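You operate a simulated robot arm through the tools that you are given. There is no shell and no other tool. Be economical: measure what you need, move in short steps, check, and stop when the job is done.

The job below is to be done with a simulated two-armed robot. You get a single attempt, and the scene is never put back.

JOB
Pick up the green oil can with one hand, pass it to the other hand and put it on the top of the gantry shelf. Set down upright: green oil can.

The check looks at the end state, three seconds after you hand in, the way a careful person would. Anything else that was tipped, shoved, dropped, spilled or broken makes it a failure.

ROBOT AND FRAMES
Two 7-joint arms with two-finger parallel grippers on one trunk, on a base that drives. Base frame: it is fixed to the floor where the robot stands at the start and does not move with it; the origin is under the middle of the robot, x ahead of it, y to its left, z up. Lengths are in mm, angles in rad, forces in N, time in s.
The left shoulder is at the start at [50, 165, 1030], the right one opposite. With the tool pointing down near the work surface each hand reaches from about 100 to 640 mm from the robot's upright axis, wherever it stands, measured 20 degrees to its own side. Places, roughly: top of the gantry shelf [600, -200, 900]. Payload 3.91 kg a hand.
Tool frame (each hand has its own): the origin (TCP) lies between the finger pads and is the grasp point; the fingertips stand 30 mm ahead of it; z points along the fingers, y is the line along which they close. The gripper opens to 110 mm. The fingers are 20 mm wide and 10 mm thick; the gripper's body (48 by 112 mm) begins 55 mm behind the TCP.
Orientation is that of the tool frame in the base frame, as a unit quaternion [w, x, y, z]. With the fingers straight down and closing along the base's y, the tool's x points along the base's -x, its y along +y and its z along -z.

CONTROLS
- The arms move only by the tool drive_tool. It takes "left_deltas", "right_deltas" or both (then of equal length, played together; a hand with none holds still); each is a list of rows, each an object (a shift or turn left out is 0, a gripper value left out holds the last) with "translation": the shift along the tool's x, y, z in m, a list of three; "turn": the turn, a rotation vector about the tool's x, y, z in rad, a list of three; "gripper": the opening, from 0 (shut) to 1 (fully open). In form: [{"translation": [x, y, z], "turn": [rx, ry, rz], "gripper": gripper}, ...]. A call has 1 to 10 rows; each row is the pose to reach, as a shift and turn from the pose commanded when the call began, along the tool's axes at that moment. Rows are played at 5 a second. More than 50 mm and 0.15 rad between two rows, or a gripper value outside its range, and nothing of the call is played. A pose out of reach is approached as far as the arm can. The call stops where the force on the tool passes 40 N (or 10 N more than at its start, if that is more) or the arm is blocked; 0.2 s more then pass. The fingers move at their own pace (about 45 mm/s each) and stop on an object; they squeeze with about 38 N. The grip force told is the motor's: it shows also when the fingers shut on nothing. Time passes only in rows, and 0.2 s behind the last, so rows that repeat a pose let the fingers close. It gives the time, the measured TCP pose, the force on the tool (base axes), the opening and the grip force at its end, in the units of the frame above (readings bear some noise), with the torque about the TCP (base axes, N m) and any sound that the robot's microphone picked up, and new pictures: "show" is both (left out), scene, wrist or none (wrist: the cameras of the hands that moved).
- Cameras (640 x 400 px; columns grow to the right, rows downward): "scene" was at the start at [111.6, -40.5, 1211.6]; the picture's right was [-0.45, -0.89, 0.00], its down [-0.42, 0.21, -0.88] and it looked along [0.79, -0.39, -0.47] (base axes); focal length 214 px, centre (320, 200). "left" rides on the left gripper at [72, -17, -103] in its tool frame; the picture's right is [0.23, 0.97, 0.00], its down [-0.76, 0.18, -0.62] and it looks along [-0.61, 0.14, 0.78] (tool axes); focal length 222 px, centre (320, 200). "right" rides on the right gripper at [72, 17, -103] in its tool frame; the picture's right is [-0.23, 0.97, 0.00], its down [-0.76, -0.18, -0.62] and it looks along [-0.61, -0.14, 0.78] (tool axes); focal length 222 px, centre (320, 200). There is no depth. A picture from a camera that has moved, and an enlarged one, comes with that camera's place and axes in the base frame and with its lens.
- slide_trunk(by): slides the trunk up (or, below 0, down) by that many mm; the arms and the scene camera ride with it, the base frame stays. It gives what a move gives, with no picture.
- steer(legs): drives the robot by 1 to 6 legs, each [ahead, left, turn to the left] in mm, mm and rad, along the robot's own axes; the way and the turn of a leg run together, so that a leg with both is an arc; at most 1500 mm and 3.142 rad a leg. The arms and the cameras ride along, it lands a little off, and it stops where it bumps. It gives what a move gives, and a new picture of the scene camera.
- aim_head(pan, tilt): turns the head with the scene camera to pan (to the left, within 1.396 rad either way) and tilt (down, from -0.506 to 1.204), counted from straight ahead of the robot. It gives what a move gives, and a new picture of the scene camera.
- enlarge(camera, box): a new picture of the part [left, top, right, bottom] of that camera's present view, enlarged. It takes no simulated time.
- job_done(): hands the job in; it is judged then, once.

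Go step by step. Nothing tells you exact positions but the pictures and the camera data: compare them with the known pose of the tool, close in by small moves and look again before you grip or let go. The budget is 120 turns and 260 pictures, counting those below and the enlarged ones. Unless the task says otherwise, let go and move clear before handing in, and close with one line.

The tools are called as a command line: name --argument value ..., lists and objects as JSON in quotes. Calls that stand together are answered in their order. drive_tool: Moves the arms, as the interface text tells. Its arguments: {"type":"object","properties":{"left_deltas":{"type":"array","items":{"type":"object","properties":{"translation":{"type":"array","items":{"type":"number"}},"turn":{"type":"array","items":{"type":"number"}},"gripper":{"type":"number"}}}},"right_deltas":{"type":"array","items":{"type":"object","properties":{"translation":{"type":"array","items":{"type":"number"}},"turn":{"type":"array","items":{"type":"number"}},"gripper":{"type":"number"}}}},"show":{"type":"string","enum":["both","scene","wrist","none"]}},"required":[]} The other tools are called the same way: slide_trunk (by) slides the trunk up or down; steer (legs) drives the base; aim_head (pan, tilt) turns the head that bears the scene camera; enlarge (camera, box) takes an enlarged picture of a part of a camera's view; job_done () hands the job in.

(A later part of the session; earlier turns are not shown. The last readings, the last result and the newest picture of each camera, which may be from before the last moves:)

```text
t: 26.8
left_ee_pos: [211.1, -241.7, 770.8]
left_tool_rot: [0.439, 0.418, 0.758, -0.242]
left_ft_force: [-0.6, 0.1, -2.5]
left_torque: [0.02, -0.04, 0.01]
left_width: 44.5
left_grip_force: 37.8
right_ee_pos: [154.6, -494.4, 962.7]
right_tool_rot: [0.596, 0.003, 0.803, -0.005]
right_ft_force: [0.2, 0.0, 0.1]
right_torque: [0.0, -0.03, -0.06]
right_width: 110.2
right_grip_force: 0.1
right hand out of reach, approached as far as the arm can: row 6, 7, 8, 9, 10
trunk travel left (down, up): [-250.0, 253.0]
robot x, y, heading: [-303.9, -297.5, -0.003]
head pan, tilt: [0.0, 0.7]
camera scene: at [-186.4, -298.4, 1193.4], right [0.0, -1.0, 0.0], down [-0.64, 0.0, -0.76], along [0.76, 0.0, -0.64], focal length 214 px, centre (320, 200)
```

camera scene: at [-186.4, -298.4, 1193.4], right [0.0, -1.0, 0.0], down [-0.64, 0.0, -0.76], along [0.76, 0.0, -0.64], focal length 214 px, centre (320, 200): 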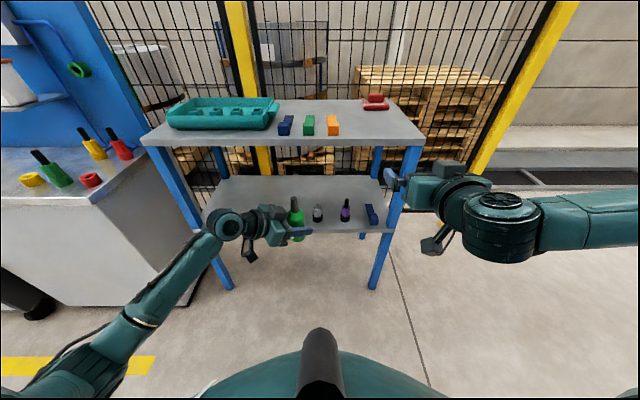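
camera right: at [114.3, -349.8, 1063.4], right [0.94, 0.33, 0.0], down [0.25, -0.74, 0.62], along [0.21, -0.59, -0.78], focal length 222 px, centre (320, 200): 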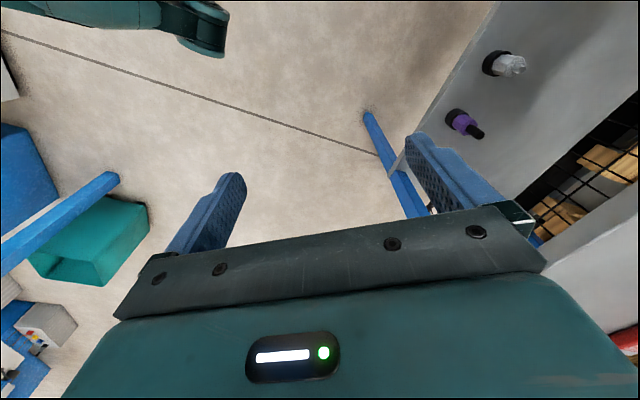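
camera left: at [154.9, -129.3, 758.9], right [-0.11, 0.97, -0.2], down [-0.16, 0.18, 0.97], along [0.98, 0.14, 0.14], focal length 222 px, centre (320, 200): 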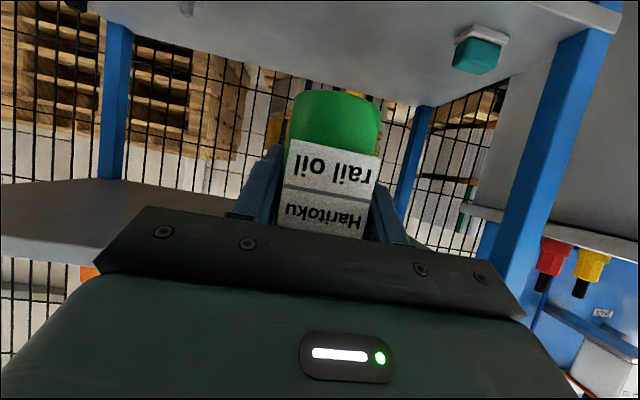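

The right hand is tilted about 17° below horizontal. Now I'll yaw it to the left.

drive_tool --right_deltas '[{"turn": [-0.134, 0, -0.041]}, {"turn": [-0.268, 0, -0.081]}, {"turn": [-0.402, 0, -0.122]}, {"turn": [-0.536, 0, -0.162]}, {"turn": [-0.67, 0, -0.203]}, {"turn": [-0.804, 0, -0.244]}, {"turn": [-0.938, 0, -0.284]}, {"turn": [-1.072, 0, -0.325]}, {"turn": [-1.206, 0, -0.365]}]' --show "scene"

```text
t: 28.8
left_ee_pos: [210.9, -241.9, 769.8]
left_tool_rot: [0.438, 0.42, 0.757, -0.243]
left_ft_force: [0.3, 0.0, -1.0]
left_torque: [-0.03, 0.01, 0.05]
left_width: 44.4
left_grip_force: 38.5
right_ee_pos: [153.6, -496.8, 963.3]
right_tool_rot: [0.489, -0.477, 0.645, 0.344]
right_ft_force: [-0.7, -0.2, -0.2]
right_torque: [-0.02, 0.02, 0.01]
right_width: 110.1
right_grip_force: 0.1
right hand out of reach, approached as far as the arm can: row 1, 2, 3
trunk travel left (down, up): [-250.0, 253.0]
robot x, y, heading: [-301.4, -297.2, -0.005]
head pan, tilt: [0.0, 0.7]
camera scene: at [-186.5, -299.0, 1193.4], right [0.0, -1.0, 0.0], down [-0.64, 0.0, -0.76], along [0.76, 0.0, -0.64], focal length 214 px, centre (320, 200)
```

scene: 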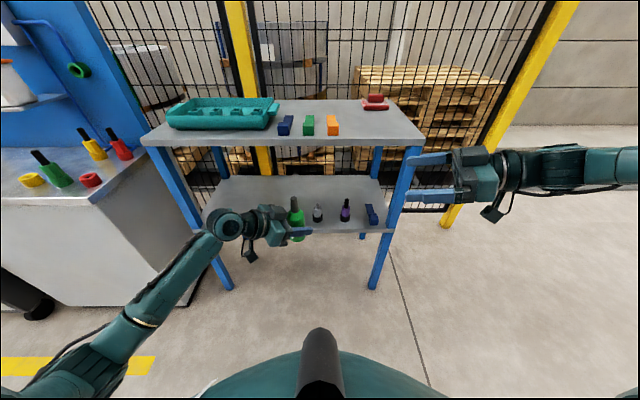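

The right hand now points left. I'll bring it to a pre-grasp about 110 mm from the can at cap height, partly closed.

drive_tool --right_deltas '[{"translation": [0.0123, 0.0056, 0.0338], "gripper": 0.55}, {"translation": [0.0247, 0.0112, 0.0676], "gripper": 0.55}, {"translation": [0.037, 0.0168, 0.1014], "gripper": 0.55}, {"translation": [0.0494, 0.0224, 0.1352], "gripper": 0.55}, {"translation": [0.0617, 0.028, 0.169], "gripper": 0.55}]'

enlarge --camera "scene" --box '[240, 170, 400, 270]'

```text
t: 30.0
left_ee_pos: [211.3, -241.6, 769.9]
left_tool_rot: [0.439, 0.419, 0.757, -0.243]
left_ft_force: [-0.4, 0.8, -2.2]
left_torque: [-0.02, -0.02, 0.02]
left_width: 44.6
left_grip_force: 38.1
right_ee_pos: [175.7, -353.5, 855.6]
right_tool_rot: [0.489, -0.477, 0.644, 0.344]
right_ft_force: [0.1, -0.1, 0.2]
right_torque: [0.01, 0.03, 0.01]
right_width: 60.6
right_grip_force: 0.0
trunk travel left (down, up): [-250.0, 253.0]
robot x, y, heading: [-303.5, -296.9, -0.006]
head pan, tilt: [0.0, 0.7]
camera scene: at [-186.5, -298.9, 1193.4], right [0.0, -1.0, 0.0], down [-0.64, 0.0, -0.76], along [0.76, 0.0, -0.64], focal length 214 px, centre (320, 200)
camera right: at [122.6, -462.6, 816.3], right [-0.91, 0.37, 0.2], down [0.03, -0.41, 0.91], along [0.41, 0.84, 0.36], focal length 222 px, centre (320, 200)
```

scene: 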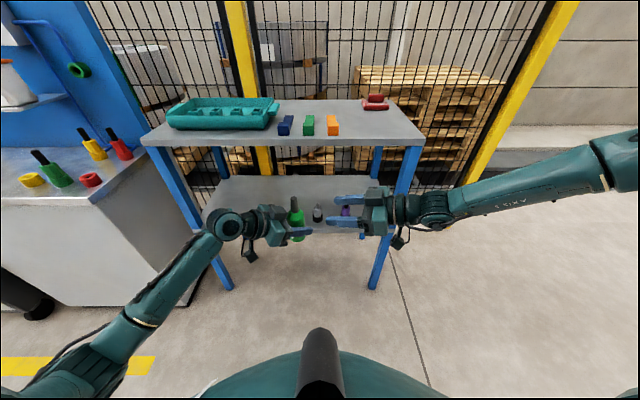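
right: 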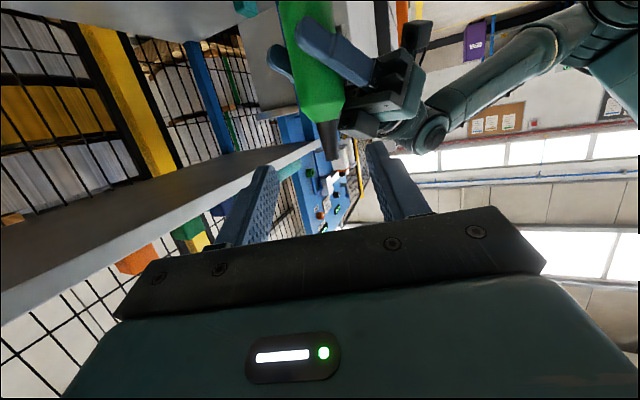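

```text
4.00 times, centred on (320, 220) of scene
camera zoom: at [-186.5, -298.9, 1193.4], right [0.0, -1.0, 0.0], down [-0.64, 0.0, -0.76], along [0.76, 0.0, -0.64], focal length 858 px, centre (320, 120)
```

zoom: 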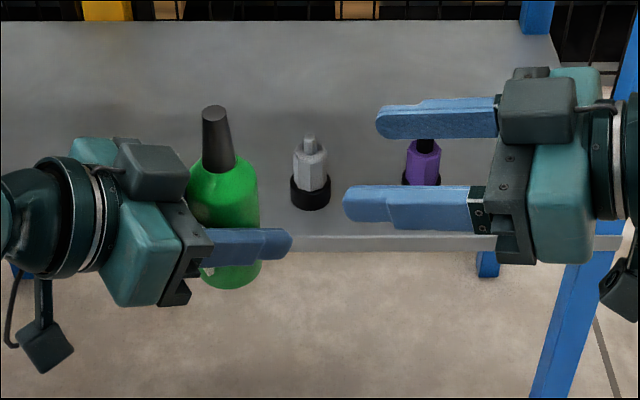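

The wrist camera puts the cap axis at [212, -239] with its top at z≈865, which matches the other views. I'll advance the right hand around the cap.

drive_tool --right_deltas '[{"translation": [-0.0075, 0.0005, 0.036]}, {"translation": [-0.015, 0.001, 0.073]}, {"translation": [-0.0225, 0.0015, 0.109]}]'

enlarge --camera "scene" --box '[240, 170, 400, 270]'

```text
t: 30.8
left_ee_pos: [211.4, -242.2, 768.9]
left_tool_rot: [0.437, 0.42, 0.757, -0.243]
left_ft_force: [1.3, -0.6, -2.3]
left_torque: [-0.03, -0.04, 0.0]
left_width: 44.9
left_grip_force: 37.6
right_ee_pos: [174.9, -305.1, 889.8]
right_tool_rot: [0.489, -0.477, 0.645, 0.344]
right_ft_force: [0.0, -0.2, 0.1]
right_torque: [-0.04, 0.03, 0.02]
right_width: 60.5
right_grip_force: 0.1
right hand out of reach, approached as far as the arm can: row 1, 2, 3
trunk travel left (down, up): [-250.0, 253.0]
robot x, y, heading: [-302.0, -295.7, -0.004]
head pan, tilt: [0.0, 0.7]
camera scene: at [-186.6, -299.0, 1193.4], right [0.0, -1.0, 0.0], down [-0.64, 0.0, -0.76], along [0.76, 0.0, -0.64], focal length 214 px, centre (320, 200)
camera right: at [121.3, -414.8, 850.6], right [-0.91, 0.37, 0.2], down [0.03, -0.41, 0.91], along [0.41, 0.84, 0.36], focal length 222 px, centre (320, 200)
```

scene: 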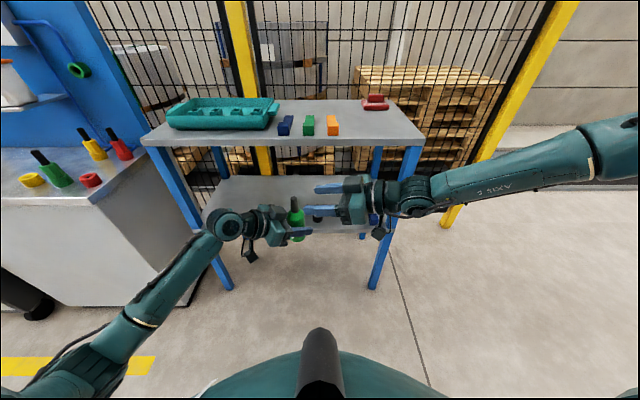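
right: 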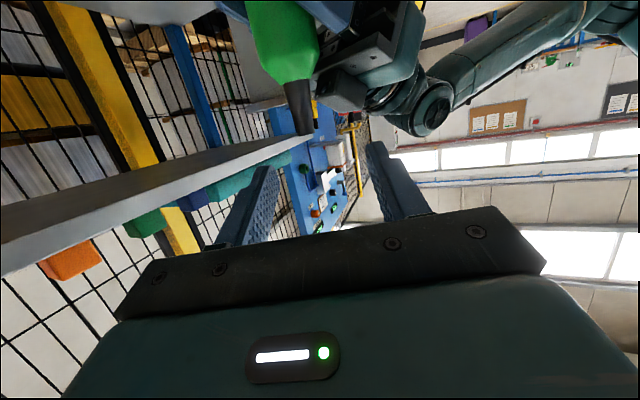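

```text
4.00 times, centred on (320, 220) of scene
camera zoom: at [-186.6, -299.0, 1193.4], right [0.0, -1.0, 0.0], down [-0.64, 0.0, -0.76], along [0.76, 0.0, -0.64], focal length 858 px, centre (320, 120)
```

zoom: 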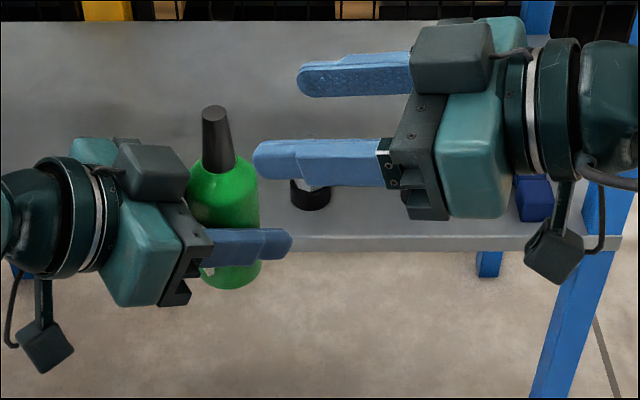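

The right arm is at its limit there. I'll back it off, then bring the can further right with the left hand.

drive_tool --right_deltas '[{"translation": [0.0122, 0.0023, -0.032]}, {"translation": [0.0244, 0.0045, -0.065]}, {"translation": [0.0366, 0.0068, -0.097]}, {"translation": [0.0488, 0.009, -0.129]}, {"translation": [0.0488, 0.009, -0.129]}, {"translation": [0.0488, 0.009, -0.129]}, {"translation": [0.0488, 0.009, -0.129]}]' --left_deltas '[{"translation": [0, 0, 0]}, {"translation": [0, 0, 0]}, {"translation": [0, 0, 0]}, {"translation": [-0.01, -0.021, 0.006]}, {"translation": [-0.021, -0.042, 0.012]}, {"translation": [-0.032, -0.063, 0.018]}, {"translation": [-0.0423, -0.0849, 0.0235]}]'

enlarge --camera "scene" --box '[240, 170, 400, 270]'

```text
t: 32.4
left_ee_pos: [159.7, -322.2, 794.8]
left_tool_rot: [0.439, 0.419, 0.757, -0.243]
left_ft_force: [0.2, -0.1, -1.6]
left_torque: [-0.02, 0.0, 0.02]
left_width: 44.8
left_grip_force: 38.0
right_ee_pos: [122.2, -434.1, 881.5]
right_tool_rot: [0.489, -0.476, 0.645, 0.344]
right_ft_force: [0.1, 0.2, -0.8]
right_torque: [0.01, -0.03, -0.02]
right_width: 60.4
right_grip_force: 0.0
trunk travel left (down, up): [-250.0, 253.0]
robot x, y, heading: [-302.4, -298.9, -0.005]
head pan, tilt: [0.0, 0.7]
camera scene: at [-186.7, -299.2, 1193.4], right [0.0, -1.0, 0.0], down [-0.64, 0.0, -0.76], along [0.76, 0.0, -0.64], focal length 214 px, centre (320, 200)
camera right: at [68.6, -543.6, 842.0], right [-0.91, 0.37, 0.2], down [0.03, -0.41, 0.91], along [0.41, 0.84, 0.36], focal length 222 px, centre (320, 200)
camera left: at [79.5, -225.3, 783.4], right [0.76, 0.61, -0.2], down [0.06, 0.23, 0.97], along [0.64, -0.75, 0.14], focal length 222 px, centre (320, 200)
```

scene: 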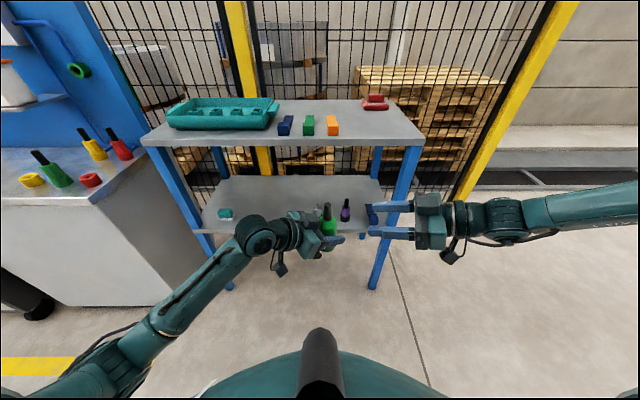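
right: 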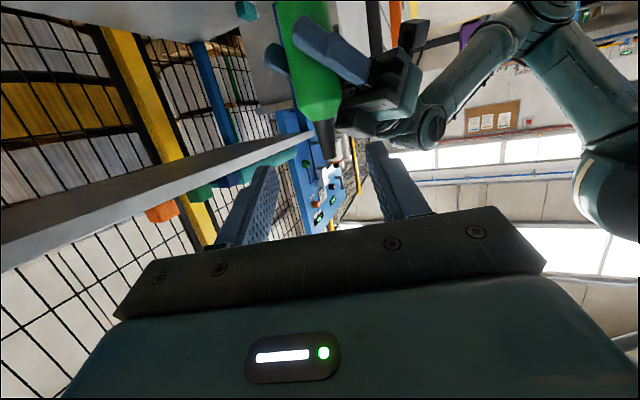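
left: 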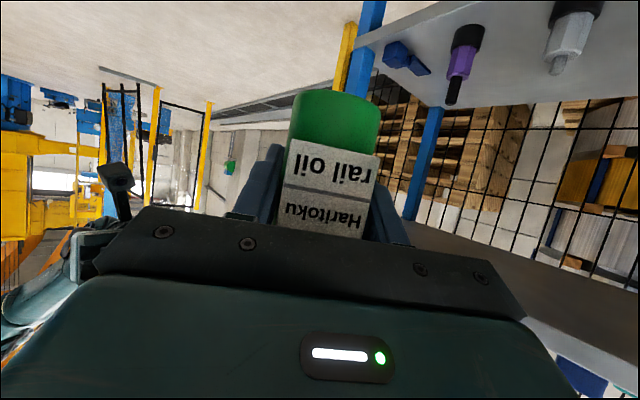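

```text
4.00 times, centred on (320, 220) of scene
camera zoom: at [-186.7, -299.2, 1193.4], right [0.0, -1.0, 0.0], down [-0.64, 0.0, -0.76], along [0.76, 0.0, -0.64], focal length 858 px, centre (320, 120)
```

zoom: 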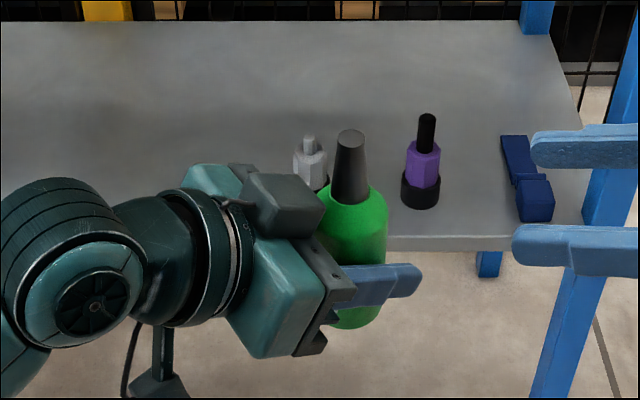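

The geometry relative to the can is the same, now well inside the right hand's range. I'll advance around the cap.

drive_tool --right_deltas '[{"translation": [-0.007, 0, 0.037]}, {"translation": [-0.0145, -0.0005, 0.074]}, {"translation": [-0.0217, -0.0007, 0.11]}]'

enlarge --camera "scene" --box '[240, 170, 400, 270]'

```text
t: 33.3
left_ee_pos: [169.2, -310.5, 789.4]
left_tool_rot: [0.437, 0.41, 0.767, -0.23]
left_ft_force: [0.9, 2.0, -2.3]
left_torque: [-0.06, 0.05, -0.06]
left_width: 44.7
left_grip_force: 37.9
right_ee_pos: [156.3, -329.9, 867.3]
right_tool_rot: [0.488, -0.477, 0.646, 0.342]
right_ft_force: [-1.2, -0.3, -0.1]
right_torque: [-0.03, 0.02, 0.05]
right_width: 61.0
right_grip_force: 0.4
trunk travel left (down, up): [-250.0, 253.0]
robot x, y, heading: [-300.4, -298.3, -0.004]
head pan, tilt: [0.0, 0.7]
stopped in row 3 (left hand): the force on the tool passed its limit (the readings are from after the stop); the commanded pose is now the measured one
camera scene: at [-186.8, -299.4, 1193.5], right [0.0, -1.0, 0.0], down [-0.64, 0.0, -0.77], along [0.77, 0.0, -0.64], focal length 214 px, centre (320, 200)
camera right: at [103.2, -439.0, 829.6], right [-0.91, 0.37, 0.2], down [0.03, -0.41, 0.91], along [0.42, 0.84, 0.36], focal length 222 px, centre (320, 200)
```

scene: 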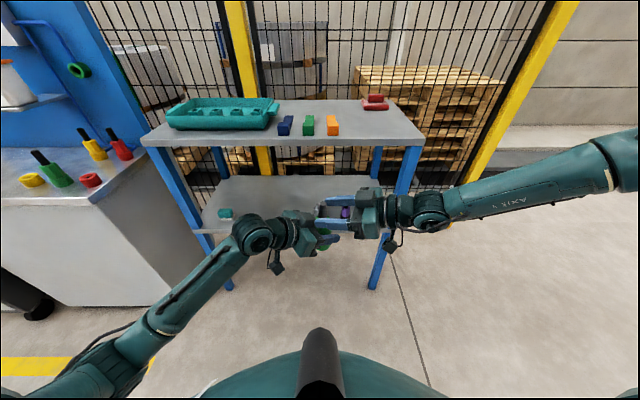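
right: 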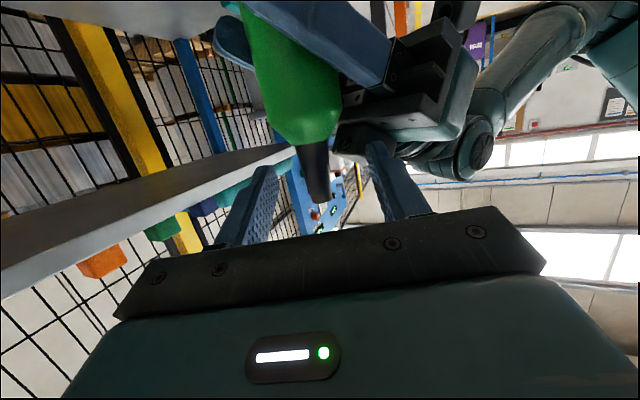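

```text
4.00 times, centred on (320, 220) of scene
camera zoom: at [-186.8, -299.4, 1193.5], right [0.0, -1.0, 0.0], down [-0.64, 0.0, -0.77], along [0.77, 0.0, -0.64], focal length 858 px, centre (320, 120)
```

zoom: 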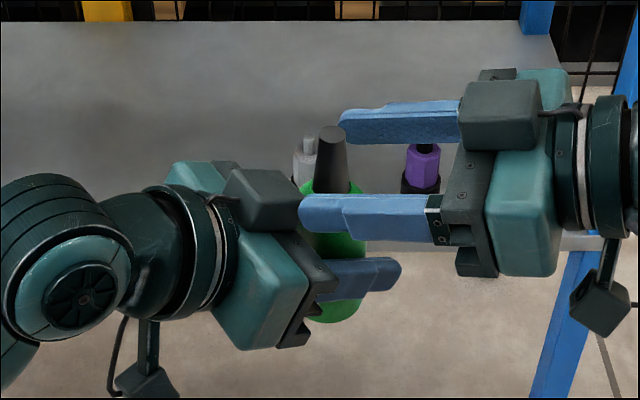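

The right finger touched the box on top of the left gripper; the can is still held. I'll back the right hand off and turn the left hand further, so that the two hands face each other more squarely.

drive_tool --right_deltas '[{"translation": [0, 0, -0.04]}, {"translation": [0, 0, -0.08], "gripper": 0.4}, {"translation": [0, 0, -0.11], "gripper": 0.4}, {"translation": [0, 0, -0.11], "gripper": 0.4}, {"translation": [0, 0, -0.11], "gripper": 0.4}, {"translation": [0, 0, -0.11], "gripper": 0.4}, {"translation": [0, 0, -0.11], "gripper": 0.4}]' --left_deltas '[{"translation": [0, 0, 0]}, {"translation": [0, 0, 0]}, {"translation": [0, 0, 0]}, {"translation": [-0.002, -0.004, 0], "turn": [0.102, -0.004, 0.058]}, {"translation": [-0.004, -0.007, 0.001], "turn": [0.204, -0.008, 0.117]}, {"translation": [-0.006, -0.011, 0.0015], "turn": [0.307, -0.011, 0.175]}, {"translation": [-0.0073, -0.014, 0.002], "turn": [0.409, -0.015, 0.234]}]'

enlarge --camera "scene" --box '[240, 170, 400, 270]'

```text
t: 34.9
left_ee_pos: [160.6, -322.8, 794.4]
left_tool_rot: [0.373, 0.576, 0.646, -0.334]
left_ft_force: [-0.3, 0.0, -0.9]
left_torque: [0.01, 0.0, -0.03]
left_width: 44.4
left_grip_force: 38.1
right_ee_pos: [121.7, -427.8, 899.4]
right_tool_rot: [0.488, -0.476, 0.647, 0.342]
right_ft_force: [0.0, -0.1, 0.3]
right_torque: [0.02, -0.03, -0.02]
right_width: 44.0
right_grip_force: 0.1
trunk travel left (down, up): [-250.0, 253.0]
robot x, y, heading: [-301.1, -296.9, -0.008]
head pan, tilt: [0.0, 0.7]
camera scene: at [-186.6, -299.1, 1193.4], right [0.0, -1.0, 0.0], down [-0.64, 0.0, -0.76], along [0.76, 0.0, -0.64], focal length 214 px, centre (320, 200)
camera right: at [69.0, -538.2, 860.8], right [-0.91, 0.37, 0.2], down [0.03, -0.41, 0.91], along [0.42, 0.84, 0.36], focal length 222 px, centre (320, 200)
camera left: at [128.8, -200.4, 783.8], right [0.95, 0.23, -0.2], down [0.16, 0.18, 0.97], along [0.25, -0.96, 0.14], focal length 222 px, centre (320, 200)
```

scene: 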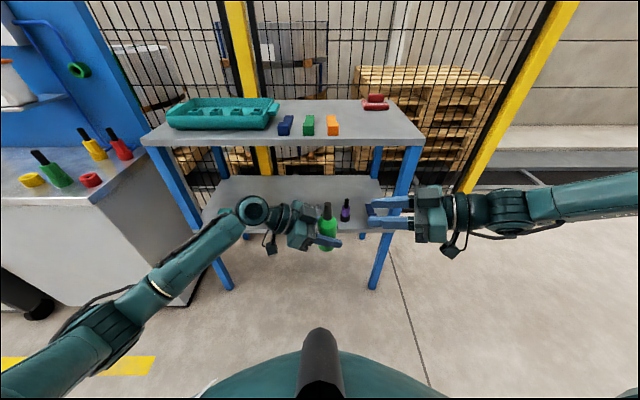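
right: 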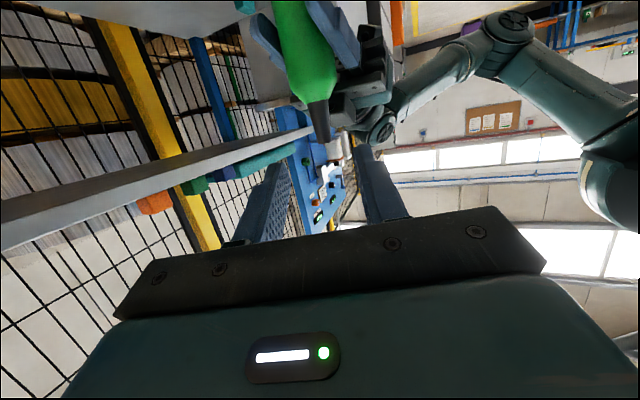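
left: 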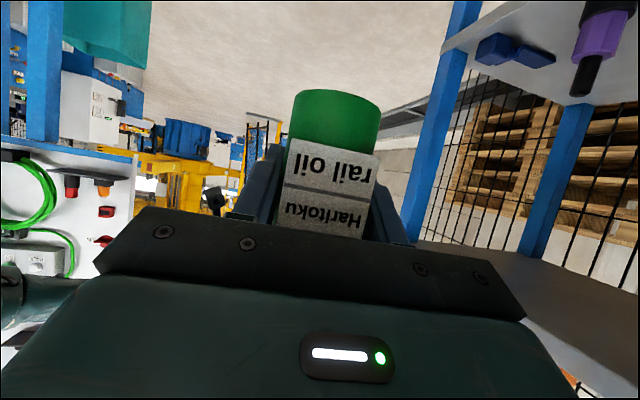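

```text
4.00 times, centred on (320, 220) of scene
camera zoom: at [-186.6, -299.1, 1193.4], right [0.0, -1.0, 0.0], down [-0.64, 0.0, -0.76], along [0.76, 0.0, -0.64], focal length 858 px, centre (320, 120)
```

zoom: 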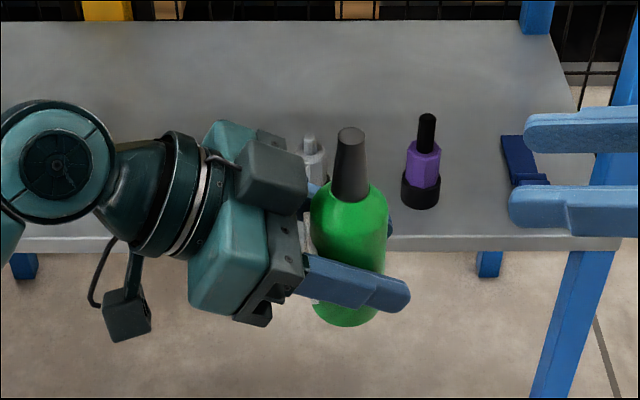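

There is now clearance beside the cap. I'll advance the right hand so that its fingertips end just past the cap axis.

drive_tool --right_deltas '[{"translation": [-0.0014, -0.0007, 0.033]}, {"translation": [-0.0027, -0.0015, 0.066]}, {"translation": [-0.0041, -0.0022, 0.0994]}]'

enlarge --camera "scene" --box '[240, 170, 400, 270]'

```text
t: 35.7
left_ee_pos: [160.6, -322.5, 794.4]
left_tool_rot: [0.374, 0.575, 0.647, -0.333]
left_ft_force: [0.1, 0.3, -1.7]
left_torque: [-0.01, 0.0, 0.0]
left_width: 44.2
left_grip_force: 37.6
right_ee_pos: [155.9, -336.4, 874.3]
right_tool_rot: [0.488, -0.476, 0.647, 0.342]
right_ft_force: [0.4, 0.2, -0.1]
right_torque: [0.02, 0.01, -0.01]
right_width: 44.3
right_grip_force: 0.1
trunk travel left (down, up): [-250.0, 253.0]
robot x, y, heading: [-300.5, -295.0, -0.002]
head pan, tilt: [0.0, 0.7]
camera scene: at [-186.6, -298.6, 1193.4], right [0.0, -1.0, 0.0], down [-0.64, 0.0, -0.76], along [0.76, 0.0, -0.64], focal length 214 px, centre (320, 200)
camera right: at [102.7, -446.0, 835.5], right [-0.91, 0.37, 0.2], down [0.03, -0.41, 0.91], along [0.42, 0.84, 0.36], focal length 222 px, centre (320, 200)
```

scene: 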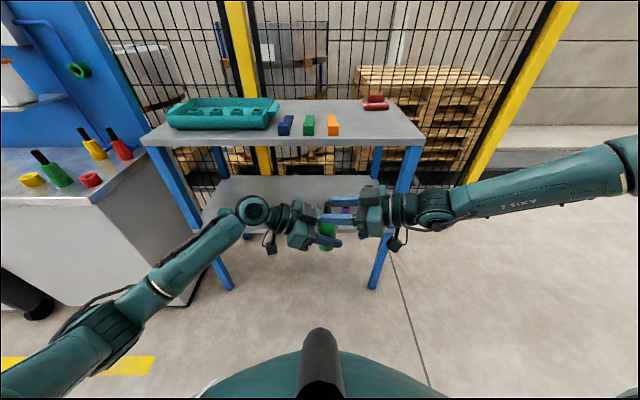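
right: 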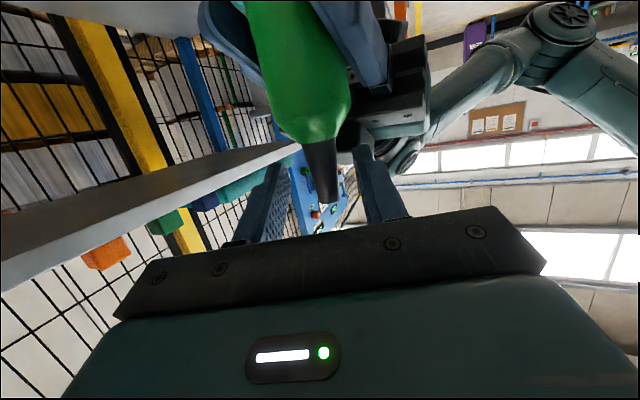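

```text
4.00 times, centred on (320, 220) of scene
camera zoom: at [-186.6, -298.6, 1193.4], right [0.0, -1.0, 0.0], down [-0.64, 0.0, -0.76], along [0.76, 0.0, -0.64], focal length 858 px, centre (320, 120)
```

zoom: 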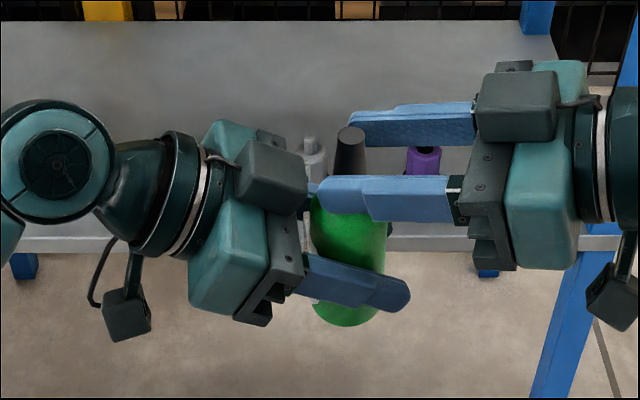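

The cap is between the right fingertips, so I'm closing the right gripper.

drive_tool --right_deltas '[{"gripper": 0}, {"gripper": 0}, {"gripper": 0}, {"gripper": 0}, {"gripper": 0}]'

enlarge --camera "scene" --box '[240, 170, 400, 270]'

```text
t: 36.9
left_ee_pos: [161.5, -321.9, 794.6]
left_tool_rot: [0.375, 0.574, 0.649, -0.331]
left_ft_force: [15.3, -8.1, -3.4]
left_torque: [0.49, 0.87, -0.12]
left_width: 44.6
left_grip_force: 38.2
right_ee_pos: [154.1, -336.7, 873.9]
right_tool_rot: [0.487, -0.477, 0.647, 0.342]
right_ft_force: [-15.2, 8.8, 0.9]
right_torque: [0.23, 0.3, 0.34]
right_width: 19.1
right_grip_force: 37.8
trunk travel left (down, up): [-250.0, 253.0]
robot x, y, heading: [-303.4, -299.6, 0.001]
head pan, tilt: [0.0, 0.7]
camera scene: at [-186.6, -299.0, 1193.4], right [0.0, -1.0, 0.0], down [-0.64, 0.0, -0.76], along [0.76, 0.0, -0.64], focal length 214 px, centre (320, 200)
camera right: at [101.5, -445.9, 835.4], right [-0.91, 0.37, 0.2], down [0.03, -0.41, 0.91], along [0.41, 0.84, 0.36], focal length 222 px, centre (320, 200)
```

scene: 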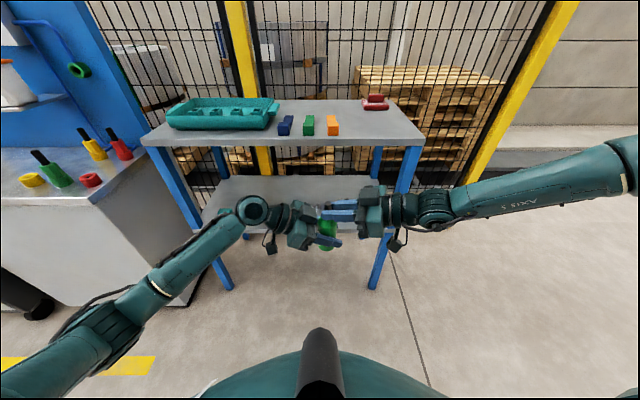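
right: 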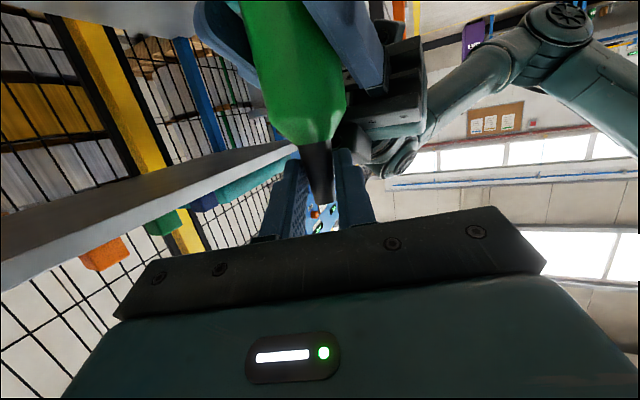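

```text
4.00 times, centred on (320, 220) of scene
camera zoom: at [-186.6, -299.0, 1193.4], right [0.0, -1.0, 0.0], down [-0.64, 0.0, -0.76], along [0.76, 0.0, -0.64], focal length 858 px, centre (320, 120)
```

zoom: 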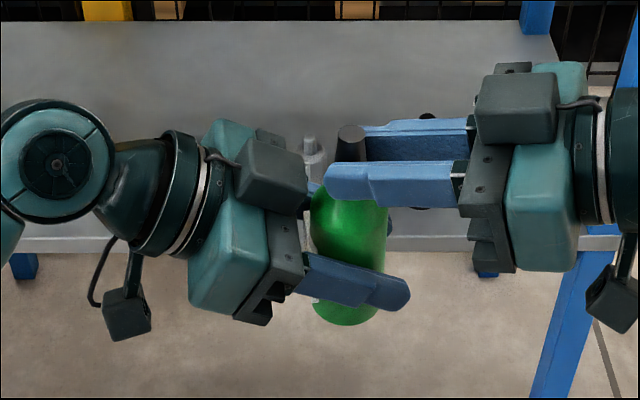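

The right hand grips the cap at 19 mm, with some side load between the hands. I'll relieve that by a couple of mm.

drive_tool --right_deltas '[{"translation": [0, 0.003, 0], "gripper": 0}, {"translation": [0, 0.003, 0], "gripper": 0}]' --show "none"

```text
t: 37.5
left_ee_pos: [160.7, -322.2, 794.6]
left_tool_rot: [0.374, 0.575, 0.646, -0.334]
left_ft_force: [6.6, -6.0, -0.9]
left_torque: [-0.17, 0.64, 0.0]
left_width: 44.4
left_grip_force: 37.6
right_ee_pos: [153.1, -337.4, 874.2]
right_tool_rot: [0.488, -0.476, 0.647, 0.342]
right_ft_force: [-7.8, 6.2, 0.4]
right_torque: [0.61, -0.09, 0.18]
right_width: 19.3
right_grip_force: 38.1
trunk travel left (down, up): [-250.0, 253.0]
robot x, y, heading: [-304.0, -299.5, -0.008]
head pan, tilt: [0.0, 0.7]
```

drive_tool --right_deltas '[{"translation": [0, 0.002, 0.001], "gripper": 0}, {"translation": [0, 0.0025, 0.0015], "gripper": 0}]' --show "none"

```text
t: 38.1
left_ee_pos: [161.0, -322.9, 794.2]
left_tool_rot: [0.373, 0.575, 0.647, -0.332]
left_ft_force: [-3.9, 4.5, 2.0]
left_torque: [-0.96, -0.06, 0.09]
left_width: 44.6
left_grip_force: 37.5
right_ee_pos: [153.2, -336.7, 875.2]
right_tool_rot: [0.489, -0.474, 0.649, 0.339]
right_ft_force: [3.2, -4.5, -1.2]
right_torque: [0.53, -0.22, -0.16]
right_width: 19.3
right_grip_force: 38.0
trunk travel left (down, up): [-250.0, 253.0]
robot x, y, heading: [-302.5, -295.7, -0.007]
head pan, tilt: [0.0, 0.7]
```

The load between the hands is small now, so I'll open the left gripper and check that the right holds the can.

drive_tool --left_deltas '[{"gripper": 0.6}, {"gripper": 0.8}, {"gripper": 1.0}, {"gripper": 1.0}, {"gripper": 1.0}]'

enlarge --camera "scene" --box '[240, 170, 400, 270]'

```text
t: 39.3
left_ee_pos: [160.5, -323.4, 795.0]
left_tool_rot: [0.375, 0.574, 0.647, -0.333]
left_ft_force: [0.0, 0.1, -0.1]
left_torque: [-0.02, -0.01, 0.01]
left_width: 110.0
left_grip_force: 0.0
right_ee_pos: [150.7, -334.8, 874.4]
right_tool_rot: [0.488, -0.476, 0.647, 0.342]
right_ft_force: [0.2, 0.2, -0.5]
right_torque: [-0.02, 0.01, 0.02]
right_width: 19.2
right_grip_force: 38.8
trunk travel left (down, up): [-250.0, 253.0]
robot x, y, heading: [-302.9, -298.6, -0.009]
head pan, tilt: [0.0, 0.7]
camera scene: at [-186.6, -299.0, 1193.4], right [0.0, -1.0, 0.0], down [-0.64, 0.0, -0.76], along [0.76, 0.0, -0.64], focal length 214 px, centre (320, 200)
camera left: at [128.8, -200.4, 784.0], right [0.95, 0.23, -0.2], down [0.16, 0.18, 0.97], along [0.26, -0.96, 0.14], focal length 222 px, centre (320, 200)
```

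scene: 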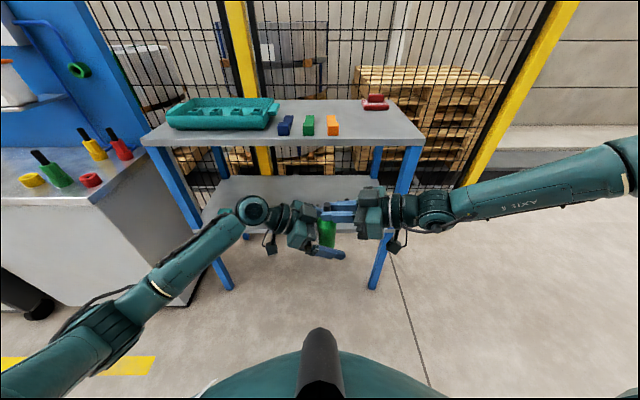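
left: 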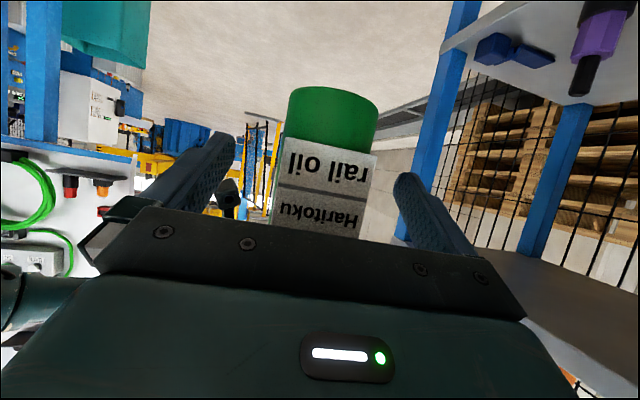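

```text
4.00 times, centred on (320, 220) of scene
camera zoom: at [-186.6, -299.0, 1193.4], right [0.0, -1.0, 0.0], down [-0.64, 0.0, -0.76], along [0.76, 0.0, -0.64], focal length 858 px, centre (320, 120)
```

zoom: 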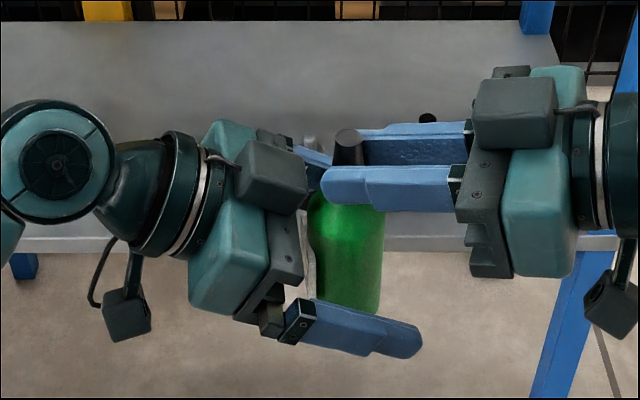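

The right hand holds the can alone. I'll retract the left hand along its own axis.

drive_tool --left_deltas '[{"translation": [0, 0, -0.03]}, {"translation": [0, 0, -0.065]}, {"translation": [0, 0, -0.1]}, {"translation": [0, 0, -0.14]}, {"translation": [0, 0, -0.18]}]' --show "scene"

enlarge --camera "scene" --box '[240, 170, 400, 270]'

```text
t: 40.5
left_ee_pos: [140.4, -168.0, 884.4]
left_tool_rot: [0.374, 0.575, 0.647, -0.333]
left_ft_force: [-1.0, 0.5, -0.6]
left_torque: [0.02, 0.02, 0.02]
left_width: 110.0
left_grip_force: 0.1
right_ee_pos: [151.4, -334.6, 875.8]
right_tool_rot: [0.488, -0.477, 0.646, 0.343]
right_ft_force: [-0.1, 0.6, -0.5]
right_torque: [-0.05, -0.04, -0.01]
right_width: 19.1
right_grip_force: 38.0
trunk travel left (down, up): [-250.0, 253.0]
robot x, y, heading: [-299.9, -298.0, -0.005]
head pan, tilt: [0.0, 0.7]
camera scene: at [-186.7, -298.9, 1193.4], right [0.0, -1.0, 0.0], down [-0.64, 0.0, -0.76], along [0.76, 0.0, -0.64], focal length 214 px, centre (320, 200)
```

scene: 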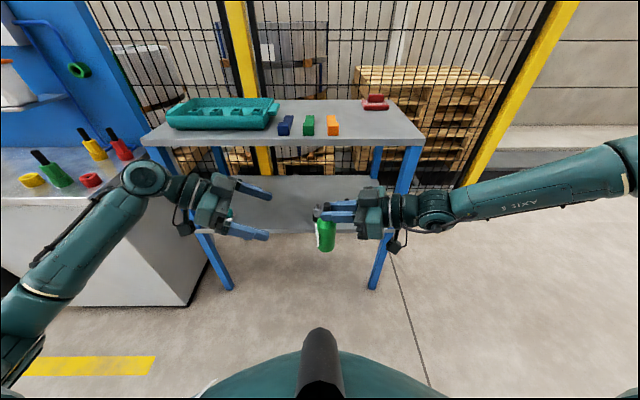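

```text
4.00 times, centred on (320, 220) of scene
camera zoom: at [-186.7, -298.9, 1193.4], right [0.0, -1.0, 0.0], down [-0.64, 0.0, -0.76], along [0.76, 0.0, -0.64], focal length 858 px, centre (320, 120)
```

zoom: 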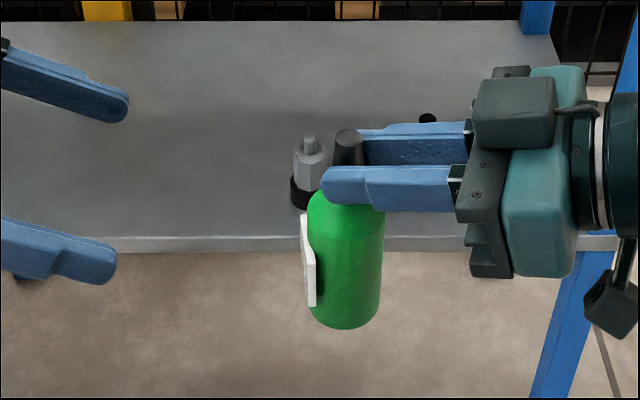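

The can hangs upright from the right hand. I'll raise the trunk 240 mm so its base clears the top deck, then shift it to the right with the arm.

slide_trunk --by 240

drive_tool --right_deltas '[{"translation": [0.011, -0.0125, -0.0375]}, {"translation": [0.023, -0.025, -0.075]}, {"translation": [0.035, -0.038, -0.113]}, {"translation": [0.0474, -0.0527, -0.155]}]'

```text
t: 43.0
left_ee_pos: [141.5, -168.6, 1125.1]
left_tool_rot: [0.374, 0.575, 0.647, -0.332]
left_ft_force: [0.0, 0.0, 0.1]
left_torque: [0.03, 0.03, -0.03]
left_width: 110.1
left_grip_force: 0.1
right_ee_pos: [151.3, -335.5, 1113.8]
right_tool_rot: [0.488, -0.476, 0.647, 0.342]
right_ft_force: [-1.0, 0.5, -1.9]
right_torque: [-0.06, -0.02, 0.02]
right_width: 19.2
right_grip_force: 37.8
trunk travel left (down, up): [-490.0, 13.0]
robot x, y, heading: [-298.5, -293.7, -0.003]
head pan, tilt: [0.0, 0.7]
```

```text
t: 44.0
left_ee_pos: [141.0, -168.9, 1126.7]
left_tool_rot: [0.374, 0.575, 0.647, -0.332]
left_ft_force: [-0.4, -0.3, 0.9]
left_torque: [0.02, 0.01, 0.02]
left_width: 109.9
left_grip_force: 0.0
right_ee_pos: [149.5, -507.5, 1115.2]
right_tool_rot: [0.487, -0.477, 0.646, 0.342]
right_ft_force: [-0.7, -0.5, -1.8]
right_torque: [0.0, 0.02, 0.0]
right_width: 19.1
right_grip_force: 38.2
trunk travel left (down, up): [-490.0, 13.0]
robot x, y, heading: [-307.1, -297.5, -0.004]
head pan, tilt: [0.0, 0.7]
camera scene: at [-186.9, -299.9, 1433.5], right [0.0, -1.0, 0.0], down [-0.64, 0.0, -0.77], along [0.77, 0.0, -0.64], focal length 214 px, centre (320, 200)
camera right: at [96.0, -616.5, 1076.1], right [-0.91, 0.37, 0.2], down [0.03, -0.41, 0.91], along [0.42, 0.84, 0.36], focal length 222 px, centre (320, 200)
```

scene: 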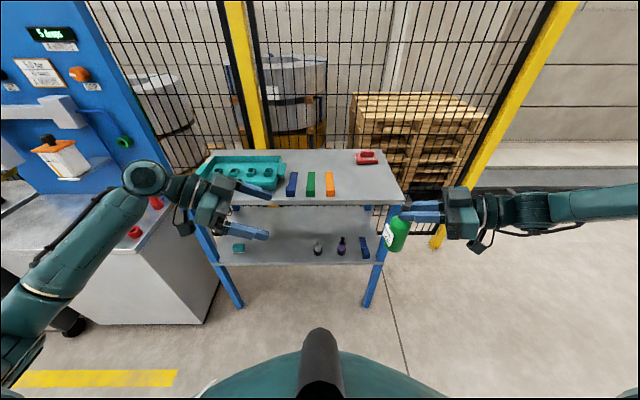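
right: 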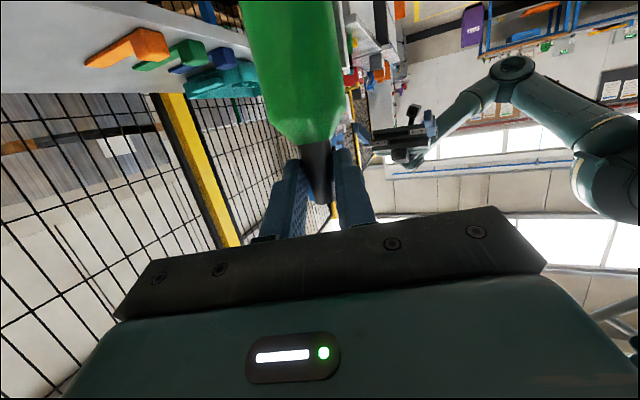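

The can is at about [155, -490] with its base near z≈990. I'll drive forward 300 mm, back to the base's starting distance from the shelf.

steer --legs '[[300, 0, 0]]'

```text
t: 46.1
left_ee_pos: [439.0, -167.5, 1124.2]
left_tool_rot: [0.376, 0.573, 0.649, -0.331]
left_ft_force: [0.0, -0.5, -0.6]
left_torque: [-0.01, 0.0, 0.02]
left_width: 110.1
left_grip_force: 0.0
right_ee_pos: [448.0, -504.9, 1114.8]
right_tool_rot: [0.487, -0.477, 0.646, 0.343]
right_ft_force: [0.3, 0.7, -2.4]
right_torque: [-0.04, 0.01, 0.0]
right_width: 19.5
right_grip_force: 38.1
trunk travel left (down, up): [-490.0, 13.0]
robot x, y, heading: [1.1, -302.2, -0.002]
head pan, tilt: [0.0, 0.7]
camera scene: at [111.5, -299.4, 1433.4], right [0.0, -1.0, 0.0], down [-0.64, 0.0, -0.76], along [0.76, 0.0, -0.64], focal length 214 px, centre (320, 200)
```

scene: 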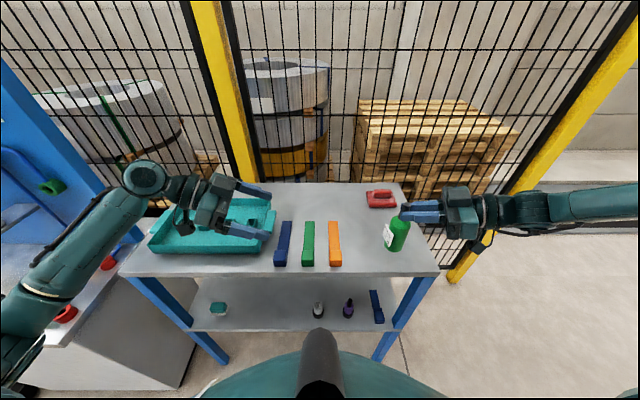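

The free spot on the deck is between the orange tool and the right end. I'll extend the can forward about 80 mm.

drive_tool --right_deltas '[{"translation": [-0.0027, -0.038, 0.012]}, {"translation": [-0.0055, -0.076, 0.024]}, {"translation": [-0.0055, -0.076, 0.024]}]'

enlarge --camera "scene" --box '[320, 170, 480, 270]'

```text
t: 46.9
left_ee_pos: [437.3, -168.0, 1126.2]
left_tool_rot: [0.375, 0.573, 0.648, -0.332]
left_ft_force: [-0.3, -0.4, -0.1]
left_torque: [0.0, 0.02, 0.0]
left_width: 109.9
left_grip_force: 0.0
right_ee_pos: [527.6, -505.0, 1115.0]
right_tool_rot: [0.487, -0.478, 0.645, 0.344]
right_ft_force: [-0.4, 0.6, -1.6]
right_torque: [0.0, 0.0, 0.0]
right_width: 19.1
right_grip_force: 38.1
trunk travel left (down, up): [-490.0, 13.0]
robot x, y, heading: [-4.7, -299.6, 0.001]
head pan, tilt: [0.0, 0.7]
camera scene: at [110.5, -299.5, 1433.5], right [0.0, -1.0, 0.0], down [-0.64, 0.0, -0.77], along [0.77, 0.0, -0.64], focal length 214 px, centre (320, 200)
camera right: at [474.5, -615.1, 1075.9], right [-0.91, 0.36, 0.2], down [0.03, -0.41, 0.91], along [0.41, 0.84, 0.36], focal length 222 px, centre (320, 200)
```

scene: 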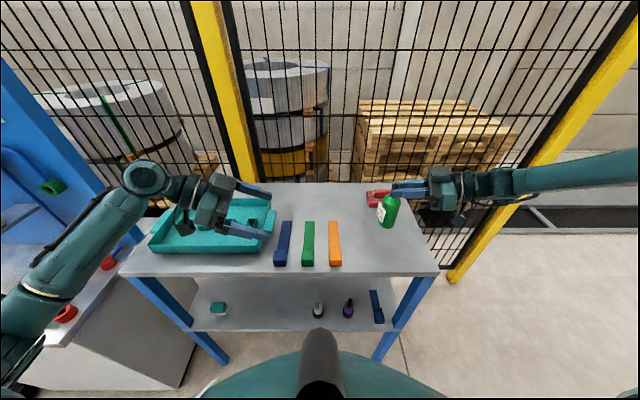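
right: 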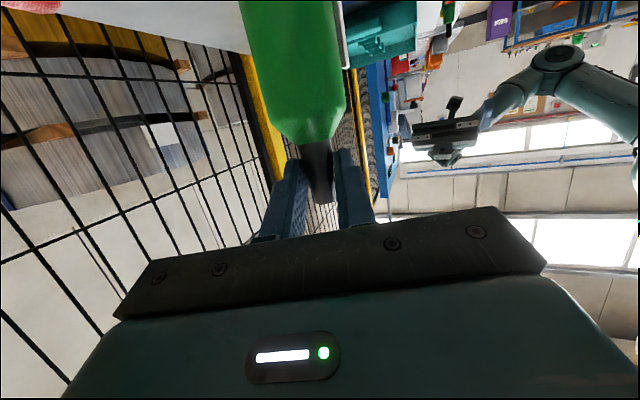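

```text
4.00 times, centred on (400, 220) of scene
camera zoom: at [110.5, -299.5, 1433.5], right [0.0, -1.0, 0.0], down [-0.64, 0.0, -0.77], along [0.77, 0.0, -0.64], focal length 858 px, centre (0, 120)
```

zoom: 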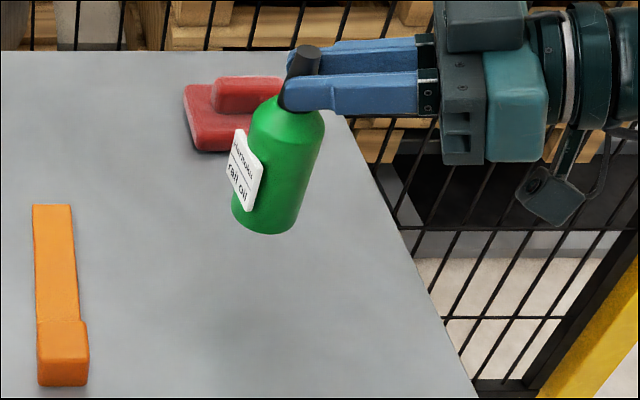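

The can's base projects exactly where I expect, over clear deck at [533, -488], and its top leans about 2° to the left. I'll correct that and lower it 70 mm.

drive_tool --right_deltas '[{"translation": [0.0335, 0.0008, 0.01], "turn": [-0.0012, -0.016, 0.005]}, {"translation": [0.067, 0.0015, 0.02], "turn": [-0.0025, -0.033, 0.0106]}, {"translation": [0.067, 0.0015, 0.02], "turn": [-0.0025, -0.033, 0.0106]}]' --show "scene"

enlarge --camera "scene" --box '[320, 170, 480, 270]'

```text
t: 47.7
left_ee_pos: [438.6, -167.7, 1125.0]
left_tool_rot: [0.375, 0.573, 0.649, -0.331]
left_ft_force: [0.1, 1.1, -0.5]
left_torque: [0.03, 0.0, -0.03]
left_width: 109.9
left_grip_force: 0.0
right_ee_pos: [518.5, -505.3, 1058.0]
right_tool_rot: [0.495, -0.469, 0.64, 0.353]
right_ft_force: [-0.6, 0.1, -2.1]
right_torque: [-0.03, -0.01, -0.01]
right_width: 19.2
right_grip_force: 38.0
right hand out of reach, approached as far as the arm can: row 2, 3
trunk travel left (down, up): [-490.0, 13.0]
robot x, y, heading: [-2.9, -300.3, 0.001]
head pan, tilt: [0.0, 0.7]
camera scene: at [111.1, -299.7, 1433.4], right [0.0, -1.0, 0.0], down [-0.64, 0.0, -0.76], along [0.76, 0.0, -0.64], focal length 214 px, centre (320, 200)
```

scene: 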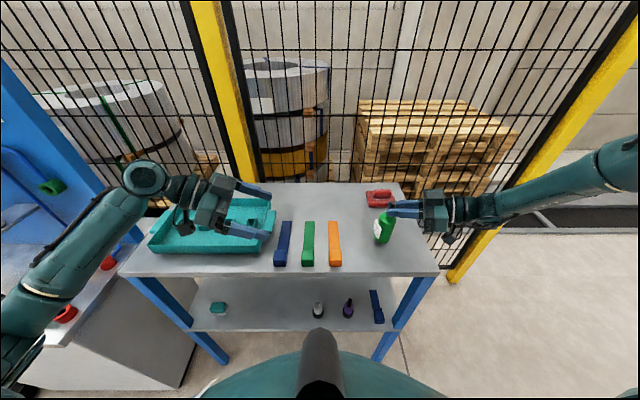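

```text
4.00 times, centred on (400, 220) of scene
camera zoom: at [111.1, -299.7, 1433.4], right [0.0, -1.0, 0.0], down [-0.64, 0.0, -0.76], along [0.76, 0.0, -0.64], focal length 858 px, centre (0, 120)
```

zoom: 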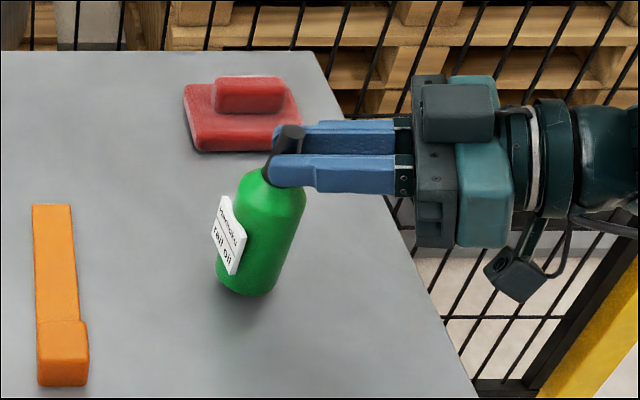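

It is upright now, with its base at about z≈933. The arm is at its reach edge, so I'll do the final lowering with the trunk in small steps.

slide_trunk --by -22

enlarge --camera "scene" --box '[320, 170, 480, 270]'

```text
t: 48.3
left_ee_pos: [435.1, -166.9, 1104.9]
left_tool_rot: [0.376, 0.574, 0.647, -0.332]
left_ft_force: [1.3, 0.0, 0.2]
left_torque: [-0.02, -0.01, -0.03]
left_width: 110.1
left_grip_force: 0.1
right_ee_pos: [519.0, -502.6, 1043.4]
right_tool_rot: [0.502, -0.469, 0.635, 0.354]
right_ft_force: [0.2, -0.8, 32.5]
right_torque: [0.14, -0.03, -0.03]
right_width: 19.4
right_grip_force: 38.1
trunk travel left (down, up): [-468.0, 35.0]
robot x, y, heading: [-4.5, -301.3, 0.002]
head pan, tilt: [0.0, 0.7]
```

```text
4.00 times, centred on (400, 220) of scene
camera zoom: at [107.9, -298.1, 1412.3], right [0.0, -1.0, 0.0], down [-0.64, 0.0, -0.77], along [0.77, 0.0, -0.64], focal length 858 px, centre (0, 120)
```

zoom: 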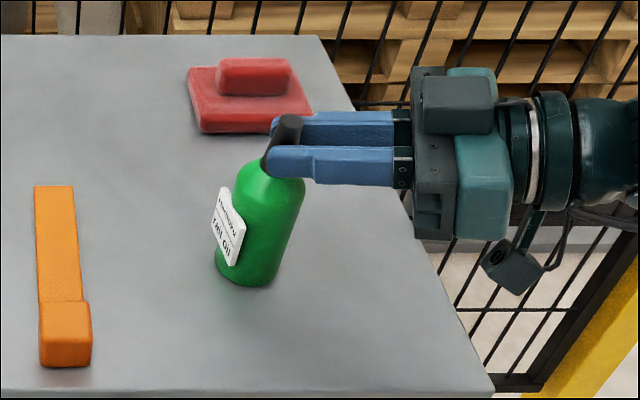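

The can has touched the deck, with an upward force of 32 N. I'll ease the trunk up a few mm to relieve the pressing.

slide_trunk --by 5

```text
t: 48.9
left_ee_pos: [437.5, -166.7, 1108.8]
left_tool_rot: [0.376, 0.573, 0.648, -0.332]
left_ft_force: [0.2, 0.1, 0.4]
left_torque: [0.02, -0.02, 0.01]
left_width: 110.3
left_grip_force: 0.1
right_ee_pos: [517.7, -503.0, 1043.2]
right_tool_rot: [0.497, -0.469, 0.639, 0.354]
right_ft_force: [3.9, 5.6, 18.3]
right_torque: [0.79, -0.36, -0.04]
right_width: 19.3
right_grip_force: 37.6
trunk travel left (down, up): [-473.0, 30.0]
robot x, y, heading: [-1.4, -300.9, -0.0]
head pan, tilt: [0.0, 0.7]
```

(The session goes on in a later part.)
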